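You operate a simulated robot arm through the tools that you are given. There is no shell and no other tool. Be economical: measure what you need, move in short steps, check, and stop when the job is done.

The job below is to be done with a simulated two-armed robot. You get a single attempt, and the scene is never put back.

Task
Put the pot marked "130 ML" from the top of table 1 on the top of the crate lid and the pot labelled "35 ML" in the white bowl. Put the purple cup on the top of stack c. Any order will do. Set down upright: purple cup.

The check looks at the end state, three seconds after you hand in, the way a careful person would. Anything else that was tipped, shoved, dropped, spilled or broken makes it a failure. Lids that push on must go on centred and level and be pressed home; caps that screw on are set level and turned clockwise until they are tight.

Robot
Two 6-joint arms with two-finger parallel grippers on one trunk, on a base that drives. Base frame: it is fixed to the floor where the robot stands at the start and does not move with it; the origin is under the middle of the robot, x ahead of it, y to its left, z up; the surface under the hand at the start is at about z = 0.76. Lengths are in m, angles in rad, forces in N, time in s.
The left shoulder is at the start at [0.28, 0.185, 1.005], the right one opposite. With the tool pointing down near the work surface each hand reaches from about 0.56 to 0.94 m from the robot's upright axis, wherever it stands, measured 20 degrees to its own side. Places, roughly: purple cup [-5, -2, 0.75]; top of stack c [-2.5, -3.8, 1.2]; top of the crate lid [-3.2, 3, 0.5]; white bowl [1.25, 0.25, 0.75]. Payload 1.57 kg a hand.
The tool frame of a hand sits at the grasp point between the pads (the TCP): z along the fingers, y along the line on which they close. The tips reach 0.03 m beyond it. Largest opening 0.08 m; finger width 0.017, thickness 0.012; the body of the gripper, 0.04 by 0.082 m, starts 0.08 m behind the TCP.
Orientation is told as [roll, pitch, yaw] about the base's x, y, z axes, in that order, counted from this pose: with the fingers straight down and closing along the base's y, the tool's x points along the base's -x, its y along +y and its z along -z.

Tools
- The arms move only by the tool nudge_tool. It takes "left_steps", "right_steps" or both (then of equal length, played together; a hand with none holds still); each is a list of rows, each a list of 7 numbers: the gripper command, from -1 (shut) to 1 (fully open), values between in proportion, then the shift along the base's x, y, z in m, then the turn, a rotation vector about the base's x, y, z in degrees. In form: [[grip, dx, dy, dz, ax, ay, az], ...]. A call has 1 to 10 rows; each row shifts and turns the commanded pose from where the row before left it. Each row takes 0.2 s and may step no farther than 0.05 m and 0.15 rad from the row before; otherwise, or with a gripper value out of range, the whole call is refused. Where a pose cannot be reached the arm comes as near as it can. A force on the tool above 40 N (or 10 N above the force at the start of the call, whichever is more), or a blocked arm, ends the call early, and 0.2 s more pass. Each finger travels about 0.153 m/s and halts on what it meets, pressing with about 42 N; the grip force reading is that of the motor and also rises with nothing between the fingers. The clock runs only during rows and for 0.2 s after the last one: add rows that do not move to give the fingers time. It gives the time, the measured TCP pose, the force on the tool (base axes), the opening and the grip force at its end, in the units of the frame above (readings bear some noise), with the torque about the TCP (base axes, N m) and any sound that the robot's microphone picked up.
- Cameras (640 x 400 px; columns grow to the right, rows downward): "scene" is now at [0.2305, 0.0252, 1.4376]; the picture's right is [0.33, -0.94, 0.00], its down [-0.75, -0.26, -0.61] and it looks along [0.57, 0.20, -0.79] (base axes); focal length 283 px, centre (320, 200). "left" rides on the left gripper at [0.072, 0.007, -0.122] in its tool frame; the picture's right is [-0.09, 1.00, 0.00], its down [-0.84, -0.08, -0.54] and it looks along [-0.54, -0.05, 0.84] (tool axes); focal length 238 px, centre (320, 200). "right" rides on the right gripper at [0.072, -0.007, -0.122] in its tool frame; the picture's right is [0.09, 1.00, 0.00], its down [-0.84, 0.08, -0.54] and it looks along [-0.54, 0.05, 0.84] (tool axes); focal length 238 px, centre (320, 200). There is no depth. A picture from a camera that has moved, and an enlarged one, comes with that camera's place and axes in the base frame and with its lens.
- grab_frame(camera): a new picture of that camera. The clock stands still meanwhile.
- raise_lower(by): slides the trunk up (or, below 0, down) by that many m; the arms and the scene camera ride with it, the base frame stays. It gives what a move gives, with no picture.
- drive_base(legs): drives the robot by 1 to 6 legs, each [ahead, turn to the left] in m and rad, along the robot's own axes; the way and the turn of a leg run together, so that a leg with both is an arc; at most 1.5 m and 3.142 rad a leg. The arms and the cameras ride along, it lands a little off, and it stops where it bumps. It gives what a move gives.
- aim_head(pan, tilt): turns the head with the scene camera to pan (to the left, within 1.501 rad either way) and tilt (down, from -0.506 to 1.204), counted from straight ahead of the robot. It gives what a move gives.
- close_up(camera, box): a new picture of the part [left, top, right, bottom] of that camera's present view, enlarged. The clock stands still meanwhile.
- close_job(): hands the job in; it is judged then, once.

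Go step by step. Nothing tells you exact positions but the pictures and the camera data: compare them with the known pose of the tool, close in by small moves and look again before you grip or let go. The budget is 165 turns and 122 pictures, counting those below and the enlarged ones. Unless the task says otherwise, let go and move clear before handing in, and close with one line.

The tools are called as name(argument=value, ...) on one line, values as JSON. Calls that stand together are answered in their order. nudge_tool: Moves the arms, as the interface text tells. Its arguments: {"type":"object","properties":{"left_steps":{"type":"array","items":{"type":"array","items":{"type":"number"}}},"right_steps":{"type":"array","items":{"type":"array","items":{"type":"number"}}}},"required":[]} The other tools are called the same way: raise_lower (by) slides the trunk up or down; drive_base (legs) drives the base; aim_head (pan, tilt) turns the head that bears the scene camera; grab_frame (camera) takes a picture; close_up (camera, box) takes an enlarged picture of a part of a camera's view; close_job () hands the job in.

At the start:

```text
clock: 0.0
left_tcp_pos: [0.5358, 0.2886, 1.0508]
left_ee_rot: [0.001, -0.001, 0.001]
left_ft_force: [-0.9, -0.4, 0.3]
left_moment: [0.01, 0.0, 0.01]
left_width: 0.0799
left_gripper_force: 0.1
right_tcp_pos: [0.6032, -0.0835, 0.9911]
right_ee_rot: [0.0, 0.0, 0.0]
right_ft_force: [0.2, -0.4, 0.6]
right_moment: [0.01, 0.03, -0.01]
right_width: 0.0798
right_gripper_force: 0.1
trunk travel left (down, up): [-0.7, 0.29]
robot x, y, heading: [-0.0018, -0.0019, -0.001]
head pan, tilt: [0.333, 0.918]
```

scene: 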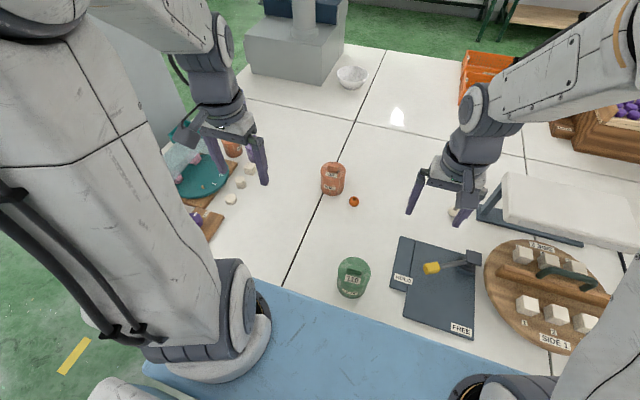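
right: 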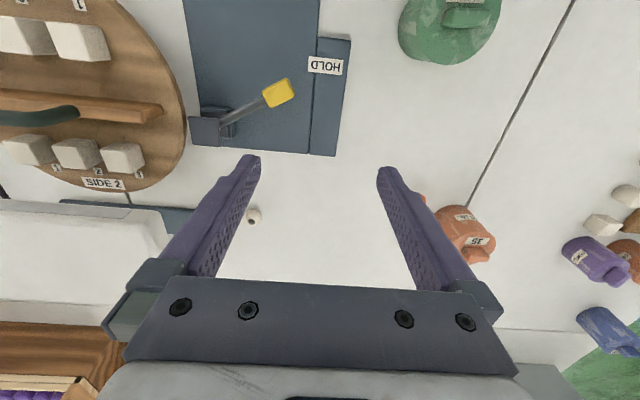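
left: 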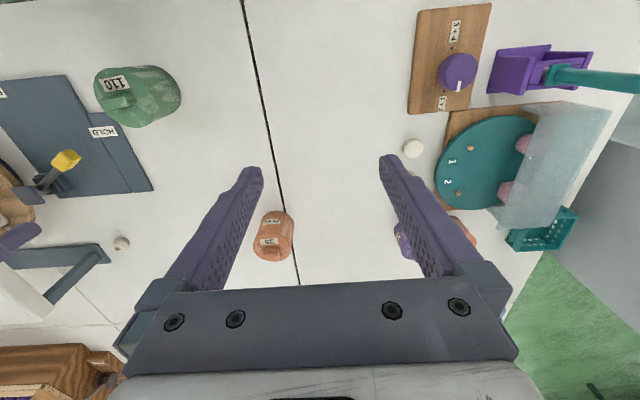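

I see pots on the table in front: a coral one marked 35-something and a green one marked 110. I'll zoom in to read the labels.

close_up(camera="scene", box=[160, 50, 400, 200])

close_up(camera="scene", box=[300, 150, 400, 310])

close_up(camera="right", box=[400, 160, 640, 400])

```text
2.67 times, centred on (280, 125) of scene
camera zoom: at [0.2305, 0.0252, 1.4376], right [0.33, -0.94, 0.0], down [-0.75, -0.26, -0.61], along [0.57, 0.2, -0.79], focal length 754 px, centre (427, 400)
```

zoom: 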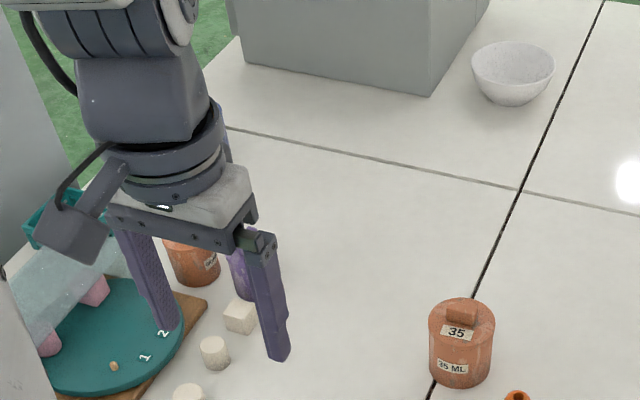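

```text
2.50 times, centred on (350, 230) of scene
camera zoom: at [0.2305, 0.0252, 1.4376], right [0.33, -0.94, 0.0], down [-0.75, -0.26, -0.61], along [0.57, 0.2, -0.79], focal length 707 px, centre (245, 125)
```

zoom: 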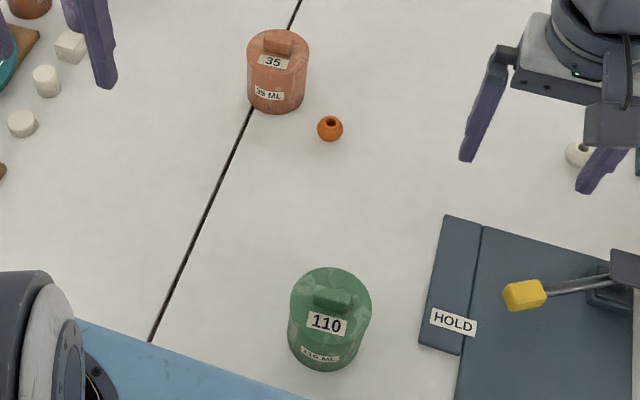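

```text
1.67 times, centred on (520, 280) of right
camera zoom: at [0.5306, -0.0907, 1.1145], right [-0.09, 1.0, 0.0], down [0.84, 0.08, 0.54], along [0.54, 0.05, -0.84], focal length 397 px, centre (-13, 67)
```

zoom: 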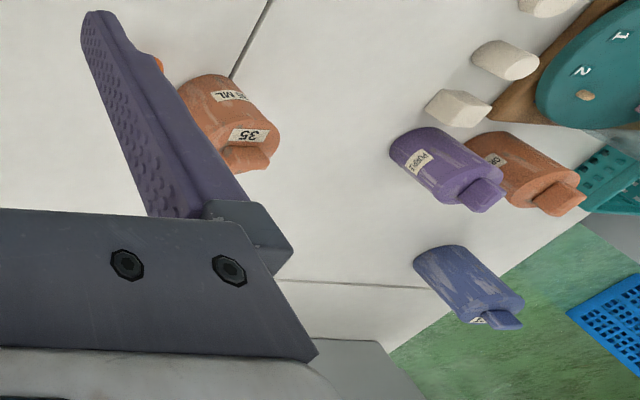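

The coral pot "35 ML" stands near (0.79, 0.18); its width looks close to the gripper's opening. I'll look around with the head to understand the table edge and room.

aim_head(pan=0, tilt=1.2)

grab_frame(camera="scene")

aim_head(pan=0, tilt=0.3)

grab_frame(camera="scene")

aim_head(pan=1.4, tilt=0.3)

grab_frame(camera="scene")

aim_head(pan=-1.4, tilt=0.3)

grab_frame(camera="scene")

```text
clock: 0.8
left_tcp_pos: [0.5364, 0.2896, 1.051]
left_ee_rot: [0.002, 0.002, -0.004]
left_ft_force: [-0.3, 0.5, -0.2]
left_moment: [0.02, -0.01, -0.05]
left_width: 0.08
left_gripper_force: 0.0
right_tcp_pos: [0.6032, -0.0847, 0.9915]
right_ee_rot: [0.001, 0.001, -0.001]
right_ft_force: [0.1, -0.4, 0.2]
right_moment: [-0.03, 0.02, 0.0]
right_width: 0.08
right_gripper_force: 0.0
trunk travel left (down, up): [-0.7, 0.29]
robot x, y, heading: [0.0015, -0.0003, -0.003]
head pan, tilt: [0.0, 1.201]
```

```text
115 pictures are left
camera scene: at [0.2161, 0.0008, 1.4191], right [0.0, -1.0, 0.0], down [-0.93, 0.0, -0.36], along [0.36, 0.0, -0.93], focal length 283 px, centre (320, 200)
```

scene: 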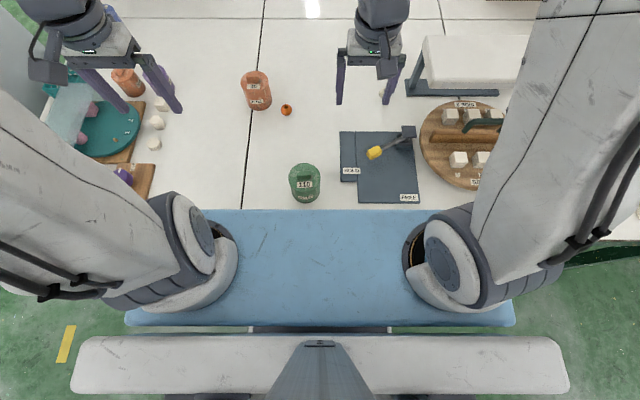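

```text
clock: 2.0
left_tcp_pos: [0.536, 0.288, 1.05]
left_ee_rot: [0.001, 0.002, -0.001]
left_ft_force: [-0.2, -0.4, -0.7]
left_moment: [0.02, -0.04, 0.03]
left_width: 0.0801
left_gripper_force: 0.1
right_tcp_pos: [0.6027, -0.0838, 0.9919]
right_ee_rot: [0.001, 0.002, 0.0]
right_ft_force: [-0.5, 0.0, -0.4]
right_moment: [-0.02, -0.01, 0.01]
right_width: 0.0801
right_gripper_force: 0.1
trunk travel left (down, up): [-0.7, 0.29]
robot x, y, heading: [0.0025, 0.0006, 0.002]
head pan, tilt: [0.0, 0.3]
```

```text
114 pictures are left
camera scene: at [0.2535, 0.0007, 1.4911], right [0.0, -1.0, 0.0], down [-0.3, 0.0, -0.95], along [0.95, 0.0, -0.3], focal length 283 px, centre (320, 200)
```

scene: 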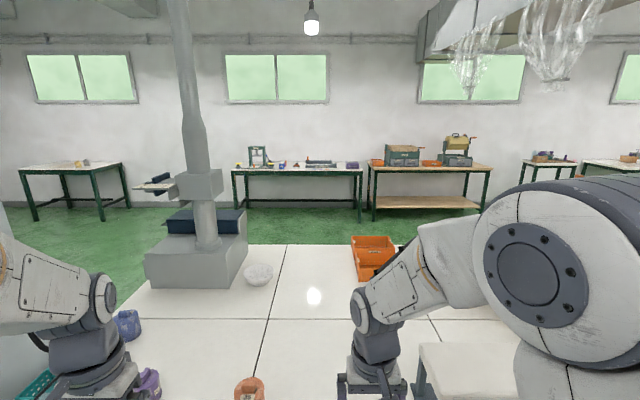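

```text
clock: 3.5
left_tcp_pos: [0.5346, 0.2892, 1.0495]
left_ee_rot: [0.002, 0.002, -0.001]
left_ft_force: [-0.5, 0.1, 0.2]
left_moment: [0.0, -0.01, -0.02]
left_width: 0.08
left_gripper_force: 0.1
right_tcp_pos: [0.6036, -0.0833, 0.9917]
right_ee_rot: [0.001, 0.0, 0.0]
right_ft_force: [-0.8, 0.7, 0.5]
right_moment: [0.04, -0.01, -0.02]
right_width: 0.0799
right_gripper_force: 0.0
trunk travel left (down, up): [-0.7, 0.29]
robot x, y, heading: [0.0001, -0.0012, -0.004]
head pan, tilt: [1.4, 0.3]
```

```text
113 pictures are left
camera scene: at [0.1761, 0.0927, 1.4912], right [0.99, -0.17, 0.0], down [-0.05, -0.29, -0.96], along [0.16, 0.94, -0.3], focal length 283 px, centre (320, 200)
```

scene: 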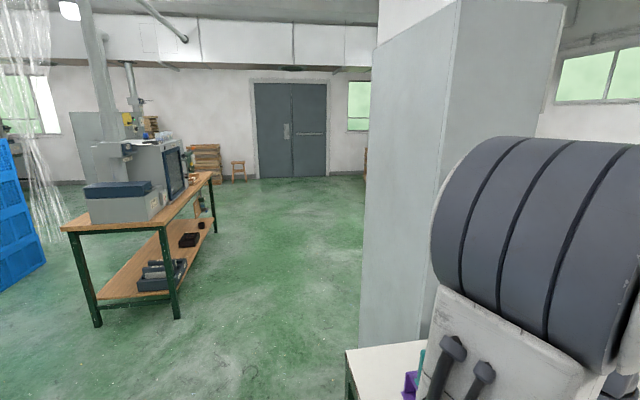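

```text
clock: 6.0
left_tcp_pos: [0.5356, 0.2904, 1.0499]
left_ee_rot: [0.001, 0.003, -0.002]
left_ft_force: [0.1, -0.1, -0.5]
left_moment: [-0.01, 0.01, 0.0]
left_width: 0.0802
left_gripper_force: 0.0
right_tcp_pos: [0.6033, -0.0836, 0.9924]
right_ee_rot: [-0.001, 0.0, 0.001]
right_ft_force: [-0.4, -0.4, 0.4]
right_moment: [0.01, -0.04, -0.04]
right_width: 0.0801
right_gripper_force: 0.0
trunk travel left (down, up): [-0.7, 0.29]
robot x, y, heading: [0.002, 0.0023, 0.002]
head pan, tilt: [-1.4, 0.3]
```

```text
112 pictures are left
camera scene: at [0.176, -0.0913, 1.4912], right [-0.99, -0.17, 0.0], down [-0.05, 0.29, -0.96], along [0.16, -0.94, -0.3], focal length 283 px, centre (320, 200)
```

scene: 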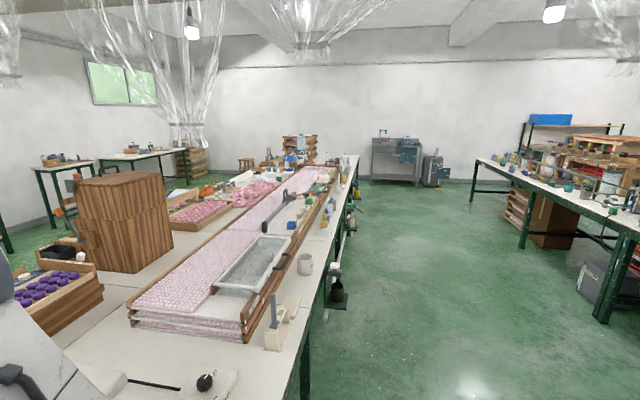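

The work table is long, with the bowl toward its far side. I'll back off a little to see what the blue edge is, and the whole table front.

drive_base(legs=[[-0.6, 0]])

aim_head(pan=0, tilt=0.75)

grab_frame(camera="scene")

aim_head(pan=0.6, tilt=0.5)

grab_frame(camera="scene")

```text
clock: 9.4
left_tcp_pos: [-0.059, 0.2905, 1.0506]
left_ee_rot: [0.002, 0.003, 0.003]
left_ft_force: [0.4, 0.7, 0.3]
left_moment: [0.03, 0.03, 0.0]
left_width: 0.0802
left_gripper_force: 0.0
right_tcp_pos: [0.01, -0.082, 0.9923]
right_ee_rot: [0.001, -0.001, 0.001]
right_ft_force: [0.2, -0.5, 0.5]
right_moment: [0.02, 0.04, 0.03]
right_width: 0.0801
right_gripper_force: 0.1
trunk travel left (down, up): [-0.7, 0.29]
robot x, y, heading: [-0.5919, 0.0018, -0.003]
head pan, tilt: [-1.4, 0.3]
```

```text
clock: 10.9
left_tcp_pos: [-0.0582, 0.2901, 1.0486]
left_ee_rot: [0.002, 0.0, 0.001]
left_ft_force: [-0.3, -0.1, 0.7]
left_moment: [0.01, 0.02, -0.03]
left_width: 0.08
left_gripper_force: 0.1
right_tcp_pos: [0.0084, -0.0821, 0.9921]
right_ee_rot: [0.001, 0.002, 0.004]
right_ft_force: [0.2, -0.9, 0.0]
right_moment: [0.03, -0.02, 0.01]
right_width: 0.0799
right_gripper_force: 0.1
trunk travel left (down, up): [-0.7, 0.29]
robot x, y, heading: [-0.5972, 0.0002, 0.007]
head pan, tilt: [0.0, 0.75]
```

```text
111 pictures are left
camera scene: at [-0.3521, 0.0006, 1.4508], right [0.0, -1.0, 0.0], down [-0.68, 0.0, -0.73], along [0.73, 0.0, -0.68], focal length 283 px, centre (320, 200)
```

scene: 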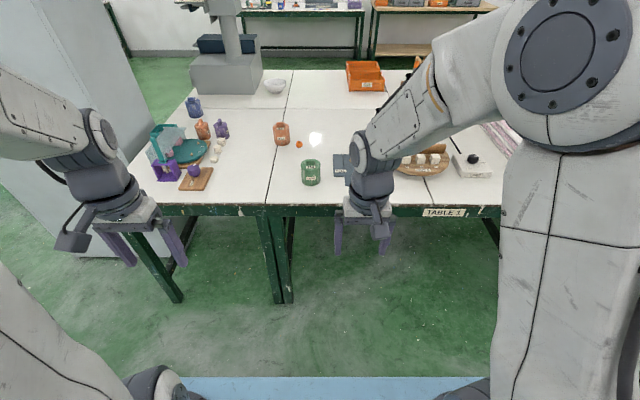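

```text
clock: 11.9
left_tcp_pos: [-0.0591, 0.2903, 1.05]
left_ee_rot: [0.001, 0.0, 0.001]
left_ft_force: [0.0, 0.8, 0.0]
left_moment: [0.05, 0.0, 0.0]
left_width: 0.08
left_gripper_force: 0.1
right_tcp_pos: [0.0086, -0.0838, 0.992]
right_ee_rot: [0.001, 0.0, 0.002]
right_ft_force: [0.3, -0.2, 0.0]
right_moment: [0.0, -0.01, -0.01]
right_width: 0.0797
right_gripper_force: 0.1
trunk travel left (down, up): [-0.7, 0.29]
robot x, y, heading: [-0.5954, -0.0021, 0.002]
head pan, tilt: [0.6, 0.499]
```

```text
110 pictures are left
camera scene: at [-0.36, 0.0519, 1.4727], right [0.57, -0.82, 0.0], down [-0.39, -0.27, -0.88], along [0.72, 0.5, -0.48], focal length 283 px, centre (320, 200)
```

scene: 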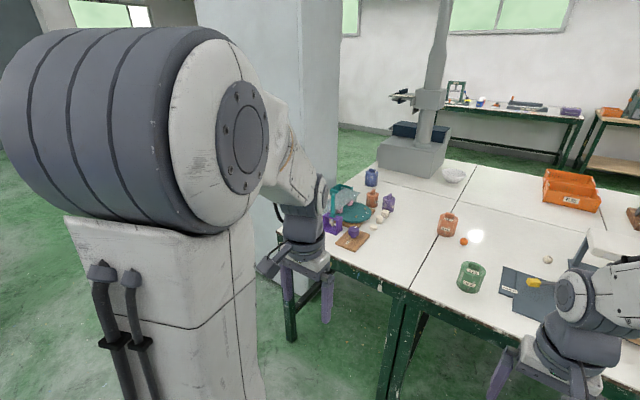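

The blue part belongs to the robot, and this is TABLE 1; the bowl must be reached from the far side. I'll zoom on the left pots to find the 130 ML one.

close_up(camera="scene", box=[325, 160, 485, 260])

aim_head(pan=-0.35, tilt=0.5)

grab_frame(camera="scene")

```text
4.00 times, centred on (405, 210) of scene
camera zoom: at [-0.36, 0.0519, 1.4727], right [0.57, -0.82, 0.0], down [-0.39, -0.27, -0.88], along [0.72, 0.5, -0.48], focal length 1131 px, centre (-20, 160)
```

zoom: 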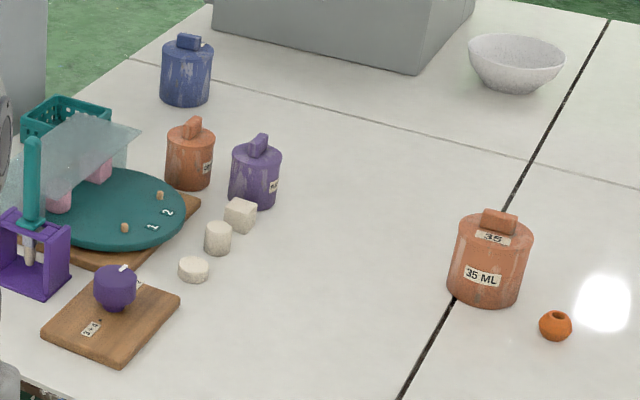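

```text
clock: 13.2
left_tcp_pos: [-0.0596, 0.2901, 1.0498]
left_ee_rot: [0.002, 0.001, 0.003]
left_ft_force: [-0.4, -0.2, 0.3]
left_moment: [0.03, 0.0, 0.0]
left_width: 0.0801
left_gripper_force: 0.1
right_tcp_pos: [0.0086, -0.0828, 0.9917]
right_ee_rot: [0.0, 0.0, 0.001]
right_ft_force: [-0.9, -0.4, 0.2]
right_moment: [0.03, 0.0, 0.0]
right_width: 0.0798
right_gripper_force: 0.0
trunk travel left (down, up): [-0.7, 0.29]
robot x, y, heading: [-0.5955, -0.0007, 0.005]
head pan, tilt: [-0.351, 0.499]
```

```text
108 pictures are left
camera scene: at [-0.3495, -0.0306, 1.4728], right [-0.34, -0.94, 0.0], down [-0.45, 0.16, -0.88], along [0.83, -0.3, -0.48], focal length 283 px, centre (320, 200)
```

scene: 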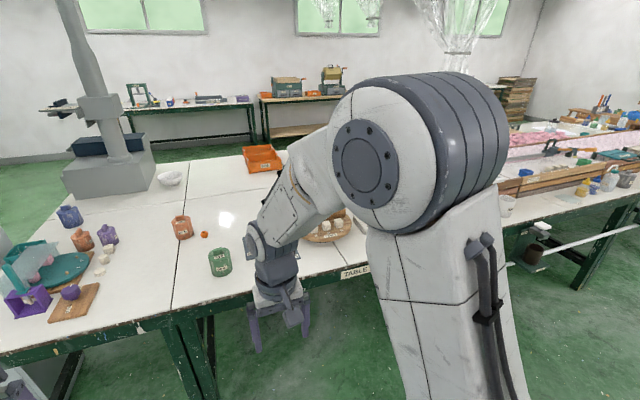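

Three pots stand at left, coral (0.81,0.54), purple (0.81,0.45) and blue (1.03,0.65). I'll return to the table and look at them with the left hand camera.

drive_base(legs=[[0.58, 0]])

nudge_tool(left_steps=[[1, 0.0, 0, 0.05, 0, 0, 0], [1, 0.05, 0, 0.0, 0, 0, 0], [1, 0.05, 0, 0, 0, 0, 0], [1, 0.05, 0.02, 0, 0, 0, 0], [1, 0, 0.04, 0, 0, 0, 0]])

grab_frame(camera="left")

```text
clock: 16.4
left_tcp_pos: [0.5219, 0.2837, 1.0493]
left_ee_rot: [0.002, 0.001, -0.008]
left_ft_force: [-0.5, -0.5, -0.1]
left_moment: [-0.02, 0.01, 0.01]
left_width: 0.0801
left_gripper_force: 0.1
right_tcp_pos: [0.5868, -0.0899, 0.993]
right_ee_rot: [0.0, 0.0, -0.006]
right_ft_force: [-0.2, -0.3, 0.0]
right_moment: [0.01, -0.01, -0.02]
right_width: 0.0799
right_gripper_force: 0.0
trunk travel left (down, up): [-0.7, 0.29]
robot x, y, heading: [-0.0134, -0.0009, -0.008]
head pan, tilt: [-0.351, 0.499]
```

```text
refused: row 4 steps farther than a row can; nothing moved
```

```text
107 pictures are left
camera left: at [0.4497, 0.2904, 1.1713], right [0.1, 0.99, 0.0], down [0.84, -0.09, 0.54], along [0.54, -0.05, -0.84], focal length 238 px, centre (320, 200)
```

left: 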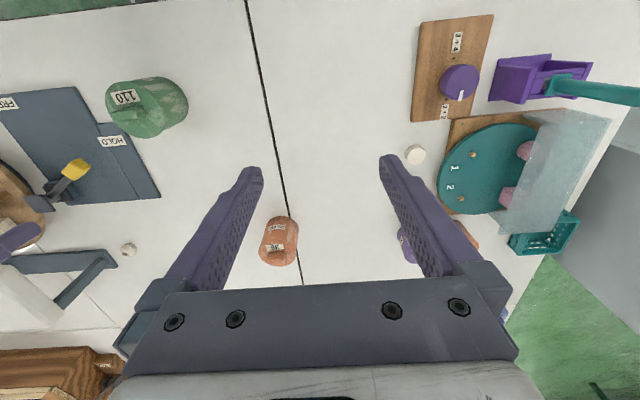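

The left hand hides the left pots; I'll swing it toward the right and zoom with the head camera instead.

nudge_tool(left_steps=[[1, 0, 0, 0.05, 0, 0, 0], [1, 0, -0.045, 0, 0, 0, 0], [1, 0, -0.045, 0, 0, 0, 0], [1, 0, -0.045, 0, 0, 0, 0]])

aim_head(pan=0.5, tilt=0.75)

grab_frame(camera="scene")

grab_frame(camera="left")

```text
clock: 17.4
left_tcp_pos: [0.5229, 0.1483, 1.1004]
left_ee_rot: [0.002, 0.0, -0.008]
left_ft_force: [0.0, 0.0, 0.1]
left_moment: [0.02, 0.01, -0.01]
left_width: 0.0801
left_gripper_force: 0.0
right_tcp_pos: [0.5865, -0.0898, 0.9919]
right_ee_rot: [-0.001, 0.0, -0.008]
right_ft_force: [-0.3, 0.2, 0.1]
right_moment: [0.01, -0.01, 0.0]
right_width: 0.08
right_gripper_force: 0.1
trunk travel left (down, up): [-0.7, 0.29]
robot x, y, heading: [-0.0166, 0.0016, -0.007]
head pan, tilt: [-0.351, 0.499]
```

```text
clock: 18.6
left_tcp_pos: [0.5227, 0.149, 1.1004]
left_ee_rot: [0.002, 0.003, -0.009]
left_ft_force: [-0.4, 0.4, -0.3]
left_moment: [-0.01, 0.0, 0.01]
left_width: 0.0801
left_gripper_force: 0.0
right_tcp_pos: [0.5874, -0.0891, 0.991]
right_ee_rot: [0.001, 0.001, -0.007]
right_ft_force: [0.1, 0.0, -0.7]
right_moment: [-0.02, 0.03, -0.01]
right_width: 0.0798
right_gripper_force: 0.1
trunk travel left (down, up): [-0.7, 0.29]
robot x, y, heading: [-0.0155, -0.0023, -0.009]
head pan, tilt: [0.499, 0.75]
```

```text
106 pictures are left
camera scene: at [0.2171, 0.0367, 1.4508], right [0.47, -0.88, 0.0], down [-0.6, -0.32, -0.73], along [0.64, 0.35, -0.68], focal length 283 px, centre (320, 200)
```

scene: 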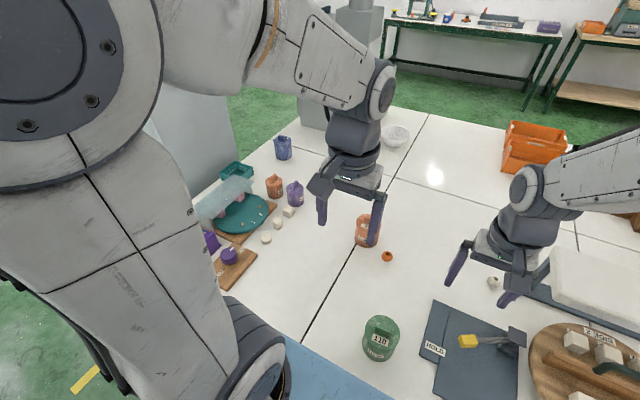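

```text
105 pictures are left
camera left: at [0.4509, 0.1558, 1.221], right [0.1, 0.99, 0.0], down [0.84, -0.09, 0.54], along [0.54, -0.05, -0.84], focal length 238 px, centre (320, 200)
```

left: 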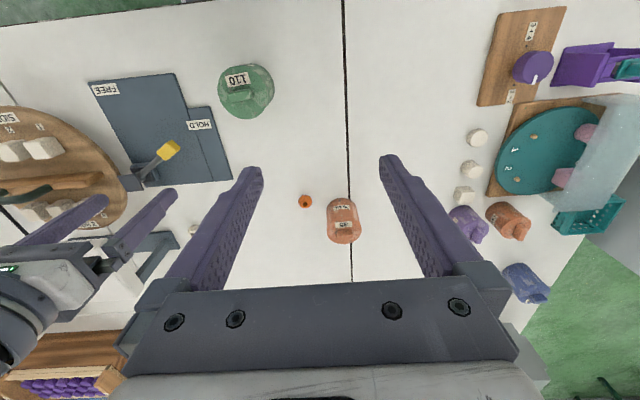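

close_up(camera="scene", box=[255, 130, 319, 210])

close_up(camera="left", box=[440, 190, 560, 310])

close_up(camera="left", box=[200, 50, 380, 250])

```text
5.00 times, centred on (287, 170) of scene
camera zoom: at [0.2171, 0.0367, 1.4508], right [0.47, -0.88, 0.0], down [-0.6, -0.32, -0.73], along [0.64, 0.35, -0.68], focal length 1413 px, centre (485, 350)
```

zoom: 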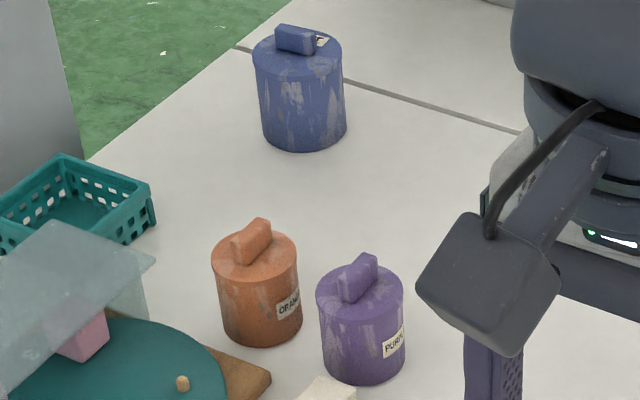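

```text
3.33 times, centred on (500, 250) of left
camera zoom: at [0.4509, 0.1558, 1.221], right [0.1, 0.99, 0.0], down [0.84, -0.09, 0.54], along [0.54, -0.05, -0.84], focal length 794 px, centre (-280, 33)
```

zoom: 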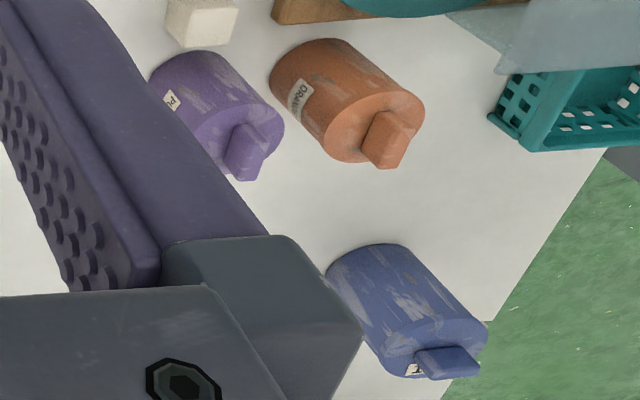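

```text
2.00 times, centred on (290, 150) of left
camera zoom: at [0.4509, 0.1558, 1.221], right [0.1, 0.99, 0.0], down [0.84, -0.09, 0.54], along [0.54, -0.05, -0.84], focal length 477 px, centre (380, 300)
```

zoom: 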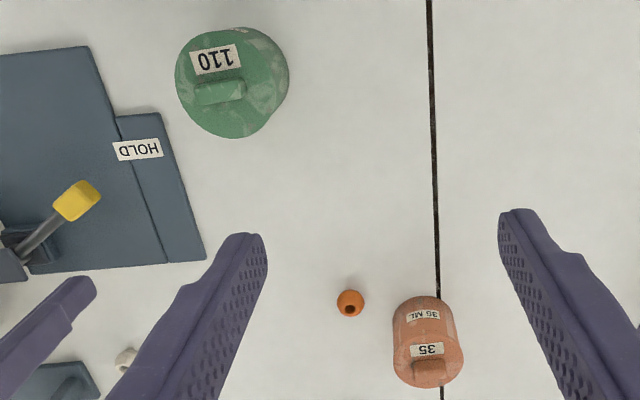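

The left pots read ORANGE and PURPLE; the blue one's label faces away. I'll check the green label and the rest of the table to the right.

close_up(camera="scene", box=[356, 310, 404, 370])

close_up(camera="scene", box=[270, 130, 302, 150])

close_up(camera="left", box=[500, 280, 560, 320])

aim_head(pan=-0.6, tilt=0.5)

grab_frame(camera="scene")

```text
6.67 times, centred on (380, 340) of scene
camera zoom: at [0.2171, 0.0367, 1.4508], right [0.47, -0.88, 0.0], down [-0.6, -0.32, -0.73], along [0.64, 0.35, -0.68], focal length 1884 px, centre (-80, -733)
```

zoom: 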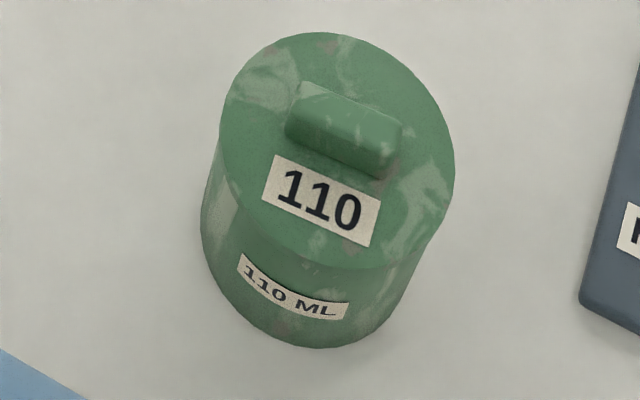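

```text
16.00 times, centred on (286, 140) of scene
camera zoom: at [0.2171, 0.0367, 1.4508], right [0.47, -0.88, 0.0], down [-0.6, -0.32, -0.73], along [0.64, 0.35, -0.68], focal length 4523 px, centre (864, 1160)
```

zoom: 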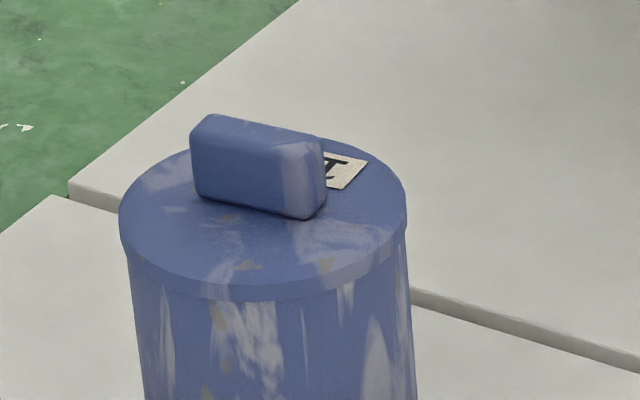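

```text
10.00 times, centred on (530, 300) of left
camera zoom: at [0.4509, 0.1558, 1.221], right [0.1, 0.99, 0.0], down [0.84, -0.09, 0.54], along [0.54, -0.05, -0.84], focal length 2384 px, centre (-1780, -800)
```

zoom: 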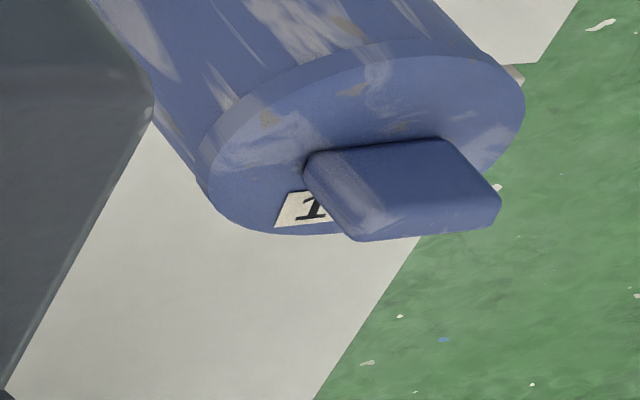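

```text
clock: 19.9
left_tcp_pos: [0.5236, 0.1494, 1.0989]
left_ee_rot: [0.002, 0.001, -0.007]
left_ft_force: [0.3, 0.4, -0.1]
left_moment: [-0.01, 0.03, 0.03]
left_width: 0.0801
left_gripper_force: 0.1
right_tcp_pos: [0.5866, -0.0904, 0.9922]
right_ee_rot: [0.0, 0.001, -0.007]
right_ft_force: [-0.5, 0.1, -0.4]
right_moment: [-0.03, 0.01, 0.02]
right_width: 0.08
right_gripper_force: 0.1
trunk travel left (down, up): [-0.7, 0.29]
robot x, y, heading: [-0.0173, 0.0004, -0.008]
head pan, tilt: [-0.6, 0.499]
```

```text
98 pictures are left
camera scene: at [0.2188, -0.0543, 1.4727], right [-0.57, -0.82, 0.0], down [-0.39, 0.27, -0.88], along [0.72, -0.5, -0.48], focal length 283 px, centre (320, 200)
```

scene: 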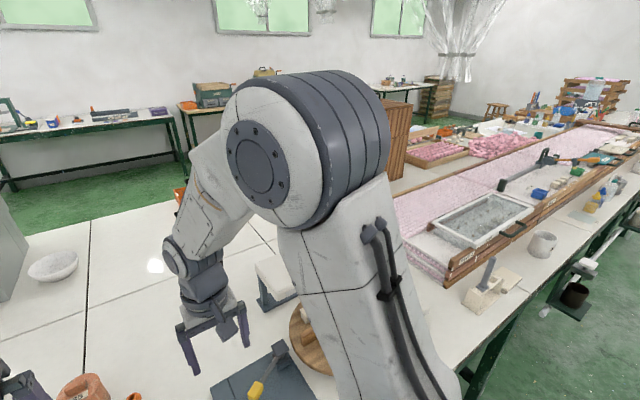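

Blue shows a label beginning with "1", so it is the likely 130 ML. It is far to reach, so I want to know the robot's footprint: back off, turn the left hand round and look at my own base.

drive_base(legs=[[-0.75, 0]])

nudge_tool(left_steps=[[1, 0.03, 0.03, 0, 0, 0, 8.5], [1, 0.03, 0.03, 0, 0, 0, 8.5], [1, 0.03, 0.03, 0, 0, 0, 8.5], [1, 0, 0.03, 0, 0, 0, 8.5], [1, 0, 0, 0, 0, 0, 8.5], [1, 0, 0, 0, 0, 0, 8.5], [1, 0, 0, 0, 0, 0, 8.5], [1, 0, 0, 0, 0, 0, 8.5], [1, 0, 0, 0, 0, 0, 8.5], [1, 0, 0, 0, 0, 0, 8.5]])

nudge_tool(left_steps=[[1, 0, 0, 0, 0, 0, 8.5], [1, 0, 0, 0, 0, 0, 8.5], [1, 0, 0, 0, 0, 0, 8.5], [1, 0, 0, 0, 0, 0, 8.5], [1, 0, 0, 0, 0, 0, 8.5], [1, 0, 0, 0, 0, 0, 8.5], [1, 0, 0, 0, 0, 0, 8.5], [1, 0, 0, 0, 0, 0, 8.5], [1, 0, 0, 0, 0, 0, 8.5], [1, 0, 0, 0, 0, 0, 8.5]])

grab_frame(camera="left")

```text
clock: 24.0
left_tcp_pos: [-0.221, 0.154, 1.1001]
left_ee_rot: [0.003, 0.003, -0.009]
left_ft_force: [0.2, -0.3, -0.6]
left_moment: [0.01, 0.01, -0.01]
left_width: 0.0801
left_gripper_force: 0.0
right_tcp_pos: [-0.1595, -0.0852, 0.991]
right_ee_rot: [0.0, 0.001, -0.009]
right_ft_force: [0.4, 0.1, 0.1]
right_moment: [0.01, 0.0, -0.03]
right_width: 0.08
right_gripper_force: 0.0
trunk travel left (down, up): [-0.7, 0.29]
robot x, y, heading: [-0.7605, 0.0047, -0.01]
head pan, tilt: [-0.6, 0.499]
```

```text
clock: 26.2
left_tcp_pos: [-0.1318, 0.2737, 1.0988]
left_ee_rot: [0.003, 0.002, 1.478]
left_ft_force: [-1.1, 0.1, -0.4]
left_moment: [0.0, 0.01, -0.02]
left_width: 0.0801
left_gripper_force: 0.1
right_tcp_pos: [-0.1595, -0.0854, 0.992]
right_ee_rot: [0.0, -0.001, -0.008]
right_ft_force: [-0.6, 1.1, -0.1]
right_moment: [-0.04, 0.0, -0.04]
right_width: 0.0803
right_gripper_force: 0.1
trunk travel left (down, up): [-0.7, 0.29]
robot x, y, heading: [-0.7627, 0.0027, -0.009]
head pan, tilt: [-0.6, 0.499]
```

```text
clock: 28.4
left_tcp_pos: [-0.1316, 0.2731, 1.099]
left_ee_rot: [0.001, 0.001, 2.961]
left_ft_force: [0.4, 0.8, -0.2]
left_moment: [-0.05, 0.01, 0.0]
left_width: 0.0798
left_gripper_force: 0.0
right_tcp_pos: [-0.1588, -0.0845, 0.9922]
right_ee_rot: [0.0, -0.002, -0.01]
right_ft_force: [0.1, -0.6, -0.2]
right_moment: [0.02, -0.01, -0.03]
right_width: 0.0802
right_gripper_force: 0.0
trunk travel left (down, up): [-0.7, 0.29]
robot x, y, heading: [-0.7594, 0.0009, -0.013]
head pan, tilt: [-0.6, 0.499]
```

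```text
97 pictures are left
camera left: at [-0.0629, 0.2541, 1.2205], right [-0.27, -0.96, 0.0], down [-0.81, 0.23, 0.54], along [-0.52, 0.14, -0.84], focal length 238 px, centre (320, 200)
```

left: 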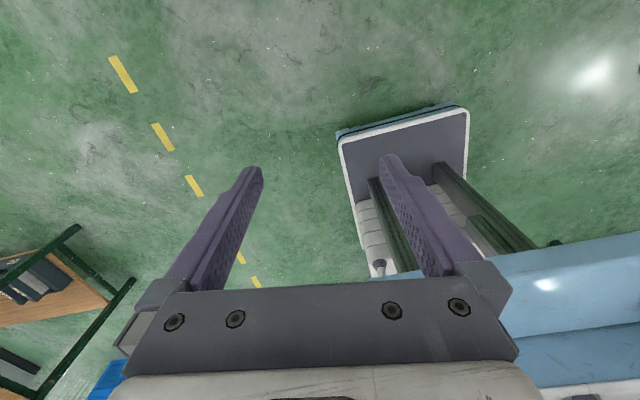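

The base is low and narrow (about ±0.28 wide, 0.33 ahead). Plan: take the 35 ML pot with the right hand from this side, then drive round to the far side for the bowl. I'll shift left so the pot lies under the right hand.

drive_base(legs=[[0, 0.53], [0.84, 0], [0, -0.517]])

aim_head(pan=-0.25, tilt=0.85)

grab_frame(camera="scene")

grab_frame(camera="right")

```text
clock: 35.2
left_tcp_pos: [0.4986, 0.8537, 1.0988]
left_ee_rot: [0.003, 0.003, -3.041]
left_ft_force: [0.1, 0.6, -0.9]
left_moment: [-0.01, 0.0, 0.04]
left_width: 0.0799
left_gripper_force: 0.0
right_tcp_pos: [0.5733, 0.5015, 0.9924]
right_ee_rot: [-0.001, -0.001, 0.278]
right_ft_force: [0.4, -0.3, 0.1]
right_moment: [0.04, -0.04, 0.01]
right_width: 0.0801
right_gripper_force: 0.0
trunk travel left (down, up): [-0.7, 0.29]
robot x, y, heading: [-0.0295, 0.4199, 0.275]
head pan, tilt: [-0.6, 0.499]
stopped in leg 3: the robot was blocked; the commanded pose is now the measured one
```

```text
clock: 36.0
left_tcp_pos: [0.4991, 0.8536, 1.0991]
left_ee_rot: [0.002, 0.003, -3.042]
left_ft_force: [0.1, 0.3, 0.1]
left_moment: [0.01, 0.0, -0.01]
left_width: 0.0802
left_gripper_force: 0.2
right_tcp_pos: [0.5738, 0.5028, 0.9922]
right_ee_rot: [0.0, -0.001, 0.277]
right_ft_force: [-0.3, -0.4, -0.1]
right_moment: [0.0, -0.03, -0.02]
right_width: 0.0801
right_gripper_force: 0.0
trunk travel left (down, up): [-0.7, 0.29]
robot x, y, heading: [-0.0333, 0.4181, 0.283]
head pan, tilt: [-0.25, 0.85]
```

```text
96 pictures are left
camera scene: at [0.2021, 0.4662, 1.4428], right [0.03, -1.0, 0.0], down [-0.75, -0.02, -0.66], along [0.66, 0.02, -0.75], focal length 283 px, centre (320, 200)
```

scene: 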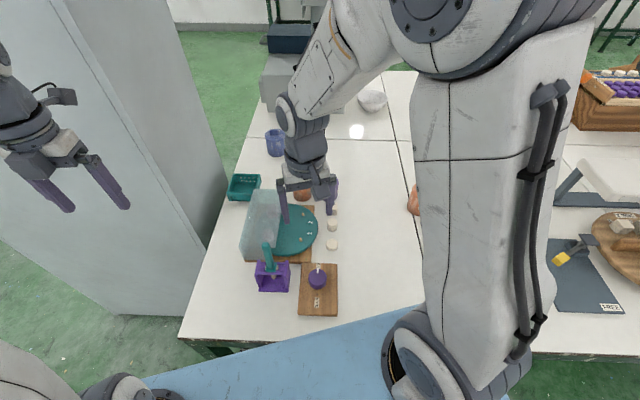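

```text
95 pictures are left
camera right: at [0.5054, 0.4757, 1.1146], right [-0.36, 0.93, 0.0], down [0.78, 0.3, 0.54], along [0.51, 0.2, -0.84], focal length 238 px, centre (320, 200)
```

right: 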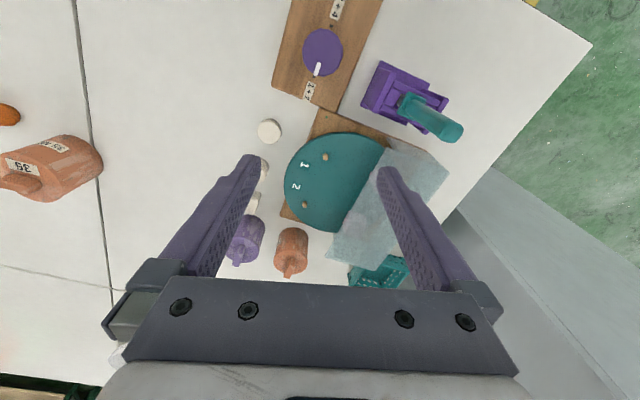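

Rotation was blocked, most likely by the blue bar's corner meeting the table edge. I'll back off a bit, finish the turn and go ahead again.

drive_base(legs=[[-0.15, 0], [0, -0.28]])

grab_frame(camera="scene")

```text
clock: 38.4
left_tcp_pos: [0.4558, 0.6484, 1.0978]
left_ee_rot: [0.001, 0.002, 2.961]
left_ft_force: [-0.3, 0.6, -0.4]
left_moment: [-0.03, 0.0, 0.01]
left_width: 0.08
left_gripper_force: 0.0
right_tcp_pos: [0.4291, 0.2899, 0.9922]
right_ee_rot: [0.0, 0.0, -0.006]
right_ft_force: [-0.5, 0.4, 1.1]
right_moment: [-0.04, -0.01, 0.01]
right_width: 0.0797
right_gripper_force: 0.1
trunk travel left (down, up): [-0.7, 0.29]
robot x, y, heading: [-0.1735, 0.3785, -0.004]
head pan, tilt: [-0.25, 0.85]
```

```text
94 pictures are left
camera scene: at [0.0628, 0.358, 1.4428], right [-0.25, -0.97, 0.0], down [-0.73, 0.19, -0.66], along [0.64, -0.16, -0.75], focal length 283 px, centre (320, 200)
```

scene: 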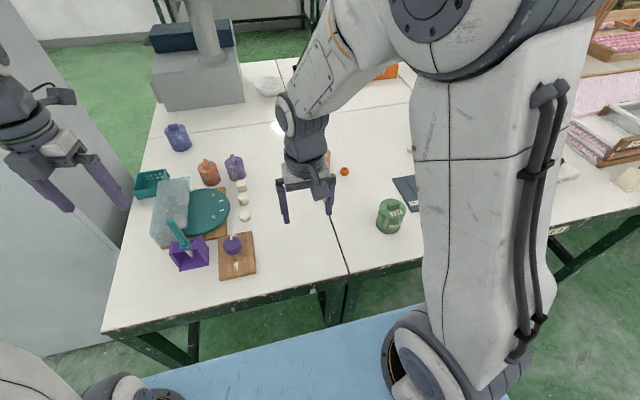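

Clear now. Drive ahead to the table and bring the right hand behind/above the 35 ML pot.

drive_base(legs=[[0.14, 0]])

nudge_tool(right_steps=[[1, 0.03, -0.03, 0, 0, 0, 0], [1, 0.03, -0.03, 0, 0, 0, 0], [1, 0.03, -0.03, 0, 0, 0, 0], [1, 0.03, -0.015, 0, 0, 0, 0]])

grab_frame(camera="right")

```text
clock: 39.7
left_tcp_pos: [0.5939, 0.6475, 1.0984]
left_ee_rot: [0.001, 0.003, 2.961]
left_ft_force: [0.0, -0.3, 0.9]
left_moment: [0.0, -0.03, -0.01]
left_width: 0.08
left_gripper_force: 0.1
right_tcp_pos: [0.5681, 0.2894, 0.9917]
right_ee_rot: [0.001, 0.001, -0.005]
right_ft_force: [-0.6, -0.2, 0.1]
right_moment: [-0.01, 0.01, 0.01]
right_width: 0.0798
right_gripper_force: 0.1
trunk travel left (down, up): [-0.7, 0.29]
robot x, y, heading: [-0.0301, 0.3788, -0.001]
head pan, tilt: [-0.25, 0.85]
```

```text
clock: 40.7
left_tcp_pos: [0.594, 0.6472, 1.1005]
left_ee_rot: [0.001, 0.001, 2.96]
left_ft_force: [0.0, -0.9, -0.7]
left_moment: [0.01, -0.04, 0.0]
left_width: 0.0799
left_gripper_force: 0.2
right_tcp_pos: [0.6903, 0.1845, 0.99]
right_ee_rot: [0.001, 0.001, -0.004]
right_ft_force: [-0.1, -0.6, -0.1]
right_moment: [0.01, 0.0, 0.0]
right_width: 0.08
right_gripper_force: 0.0
trunk travel left (down, up): [-0.7, 0.29]
robot x, y, heading: [-0.032, 0.3772, -0.006]
head pan, tilt: [-0.25, 0.85]
```

```text
93 pictures are left
camera right: at [0.6176, 0.1774, 1.1133], right [-0.09, 1.0, 0.0], down [0.84, 0.07, 0.54], along [0.54, 0.05, -0.84], focal length 238 px, centre (320, 200)
```

right: 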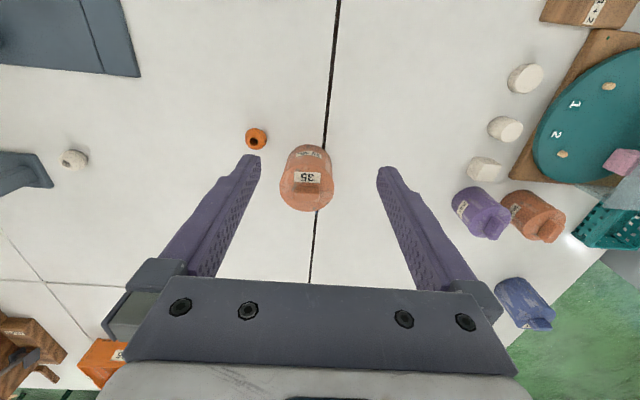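

The pot sits ahead of the hand at about (0.77, 0.175), lid near z 0.845. I'll zoom on the knob for its orientation.

close_up(camera="right", box=[265, 130, 361, 226])

```text
4.17 times, centred on (313, 178) of right
camera zoom: at [0.6176, 0.1774, 1.1133], right [-0.09, 1.0, 0.0], down [0.84, 0.07, 0.54], along [0.54, 0.05, -0.84], focal length 993 px, centre (349, 292)
```

zoom: 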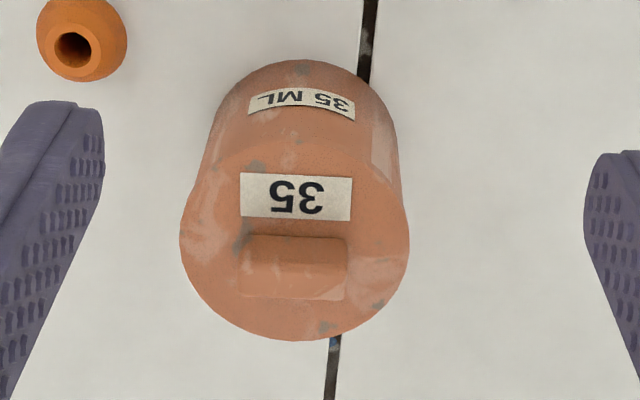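

The knob's long side lies along y, so I'll turn the right hand 90° to close along x, and centre it over the knob.

nudge_tool(right_steps=[[1, 0.01, 0, 0, 0, 0, 8.5], [1, 0.01, 0, 0, 0, 0, 8.5], [1, 0.01, 0, 0, 0, 0, 8.5], [1, 0.01, 0, 0, 0, 0, 8.5], [1, 0.01, -0.01, 0, 0, 0, 8.5], [1, 0.01, 0, 0, 0, 0, 8.5], [1, 0.01, 0, 0, 0, 0, 8.5], [1, 0.013, 0, 0, 0, 0, 8.5], [1, 0, 0, 0, 0, 0, 8.5], [1, 0, 0, 0, 0, 0, 8.5]])

nudge_tool(right_steps=[[1, 0, 0, -0.03, 0, 0, 5.2], [1, 0, 0, 0, 0, 0, 0]])

grab_frame(camera="right")

```text
clock: 42.9
left_tcp_pos: [0.5951, 0.649, 1.0995]
left_ee_rot: [0.003, 0.0, 2.96]
left_ft_force: [0.8, -0.1, -0.7]
left_moment: [0.0, 0.0, -0.01]
left_width: 0.0802
left_gripper_force: 0.1
right_tcp_pos: [0.7713, 0.1744, 0.992]
right_ee_rot: [0.0, 0.0, 1.482]
right_ft_force: [-0.3, -0.1, -0.5]
right_moment: [-0.02, 0.01, 0.03]
right_width: 0.08
right_gripper_force: 0.0
trunk travel left (down, up): [-0.7, 0.29]
robot x, y, heading: [-0.0332, 0.3757, 0.001]
head pan, tilt: [-0.25, 0.85]
```

```text
clock: 43.5
left_tcp_pos: [0.5945, 0.6472, 1.0977]
left_ee_rot: [0.004, 0.002, 2.959]
left_ft_force: [1.2, 0.5, -0.2]
left_moment: [0.01, 0.02, 0.0]
left_width: 0.08
left_gripper_force: 0.0
right_tcp_pos: [0.7722, 0.1753, 0.9625]
right_ee_rot: [-0.001, 0.001, 1.571]
right_ft_force: [0.6, 0.6, 0.5]
right_moment: [-0.01, 0.0, -0.02]
right_width: 0.0799
right_gripper_force: 0.0
trunk travel left (down, up): [-0.7, 0.29]
robot x, y, heading: [-0.0343, 0.3755, 0.001]
head pan, tilt: [-0.25, 0.85]
```

```text
91 pictures are left
camera right: at [0.778, 0.1022, 1.085], right [-1.0, -0.09, 0.0], down [-0.08, 0.84, 0.54], along [-0.05, 0.54, -0.84], focal length 238 px, centre (320, 200)
```

right: 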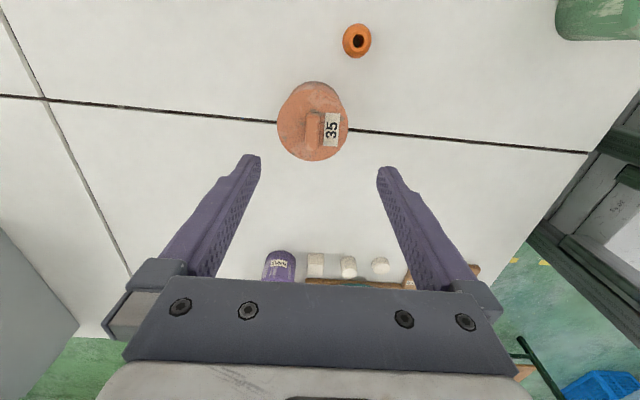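

Knob centre refined to about (0.778, 0.172), top near z 0.85. I'll descend partway and look.

nudge_tool(right_steps=[[1, 0.006, -0.003, -0.03, 0, 0, 0], [1, 0, 0, -0.03, 0, 0, 0], [1, 0, 0, -0.015, 0, 0, 0]])

grab_frame(camera="right")

aim_head(pan=-0.1, tilt=0.75)

grab_frame(camera="scene")

```text
clock: 44.3
left_tcp_pos: [0.5942, 0.6476, 1.0989]
left_ee_rot: [0.001, 0.002, 2.959]
left_ft_force: [0.7, -0.3, -0.7]
left_moment: [0.01, -0.02, -0.05]
left_width: 0.0797
left_gripper_force: 0.1
right_tcp_pos: [0.7772, 0.1718, 0.8882]
right_ee_rot: [-0.001, 0.0, 1.569]
right_ft_force: [-0.5, 0.4, -1.2]
right_moment: [0.0, -0.03, 0.0]
right_width: 0.0802
right_gripper_force: 0.2
trunk travel left (down, up): [-0.7, 0.29]
robot x, y, heading: [-0.0356, 0.3782, -0.005]
head pan, tilt: [-0.25, 0.85]
```

```text
90 pictures are left
camera right: at [0.7834, 0.0993, 1.0106], right [-1.0, -0.09, 0.0], down [-0.08, 0.84, 0.54], along [-0.05, 0.54, -0.84], focal length 238 px, centre (320, 200)
```

right: 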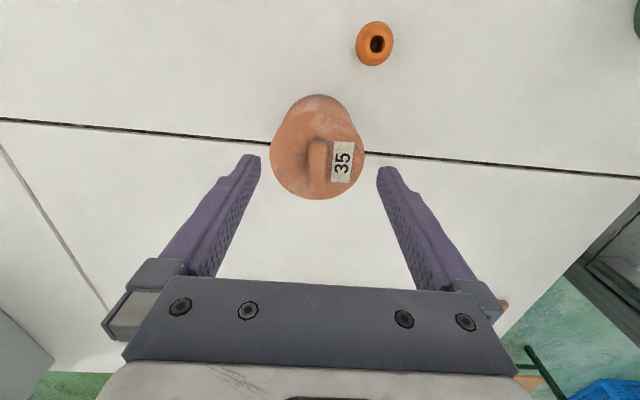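

```text
clock: 45.0
left_tcp_pos: [0.5936, 0.6483, 1.0994]
left_ee_rot: [0.0, 0.001, 2.962]
left_ft_force: [-0.5, -0.2, -0.9]
left_moment: [0.0, -0.02, -0.03]
left_width: 0.0802
left_gripper_force: 0.1
right_tcp_pos: [0.777, 0.1716, 0.8886]
right_ee_rot: [0.0, 0.0, 1.569]
right_ft_force: [1.1, -0.4, 0.0]
right_moment: [0.02, 0.02, 0.0]
right_width: 0.0799
right_gripper_force: 0.1
trunk travel left (down, up): [-0.7, 0.29]
robot x, y, heading: [-0.0328, 0.3756, 0.001]
head pan, tilt: [-0.099, 0.75]
```

```text
89 pictures are left
camera scene: at [0.2084, 0.3683, 1.4508], right [-0.1, -0.99, 0.0], down [-0.68, 0.07, -0.73], along [0.73, -0.07, -0.68], focal length 283 px, centre (320, 200)
```

scene: 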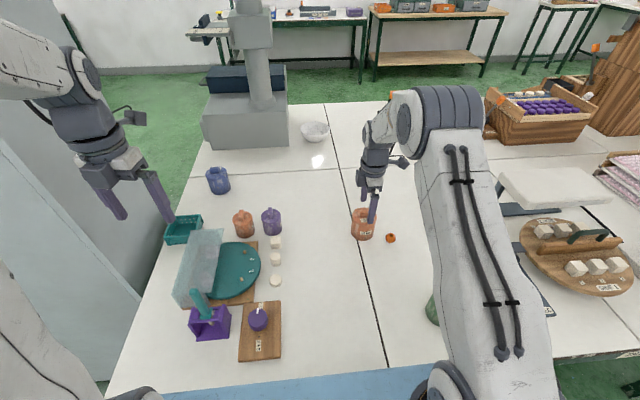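

Aligned. Descend so the tips straddle the knob just above the lid, then close.

nudge_tool(right_steps=[[1, 0.001, 0, -0.012, 0, 0, 0], [1, 0, 0, -0.011, 0, 0, 0], [1, 0, 0, 0, 0, 0, 0]])

grab_frame(camera="right")

close_up(camera="scene", box=[320, 160, 416, 260])

```text
clock: 45.8
left_tcp_pos: [0.5952, 0.6459, 1.0986]
left_ee_rot: [0.001, 0.001, 2.96]
left_ft_force: [0.3, -0.3, 0.5]
left_moment: [-0.01, 0.0, 0.0]
left_width: 0.08
left_gripper_force: 0.1
right_tcp_pos: [0.7786, 0.1716, 0.8648]
right_ee_rot: [-0.002, 0.0, 1.569]
right_ft_force: [-0.2, -1.2, -0.4]
right_moment: [0.01, 0.01, -0.01]
right_width: 0.08
right_gripper_force: 0.1
trunk travel left (down, up): [-0.7, 0.29]
robot x, y, heading: [-0.0322, 0.3766, -0.004]
head pan, tilt: [-0.099, 0.75]
```

```text
88 pictures are left
camera right: at [0.7844, 0.0989, 0.9867], right [-1.0, -0.09, 0.0], down [-0.08, 0.84, 0.54], along [-0.05, 0.54, -0.84], focal length 238 px, centre (320, 200)
```

right: 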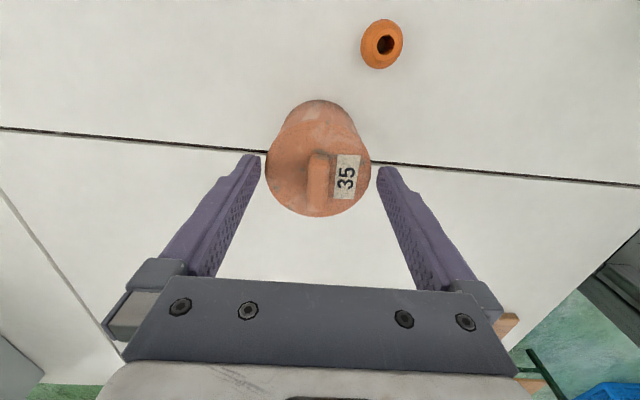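

```text
4.00 times, centred on (368, 210) of scene
camera zoom: at [0.2085, 0.3683, 1.4508], right [-0.1, -0.99, 0.0], down [-0.68, 0.07, -0.73], along [0.73, -0.07, -0.68], focal length 1131 px, centre (128, 160)
```

zoom: 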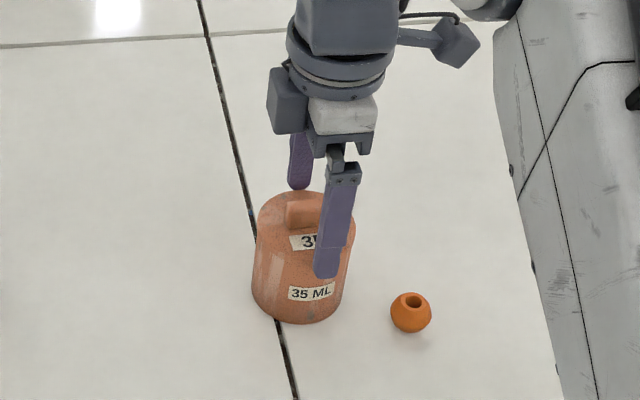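

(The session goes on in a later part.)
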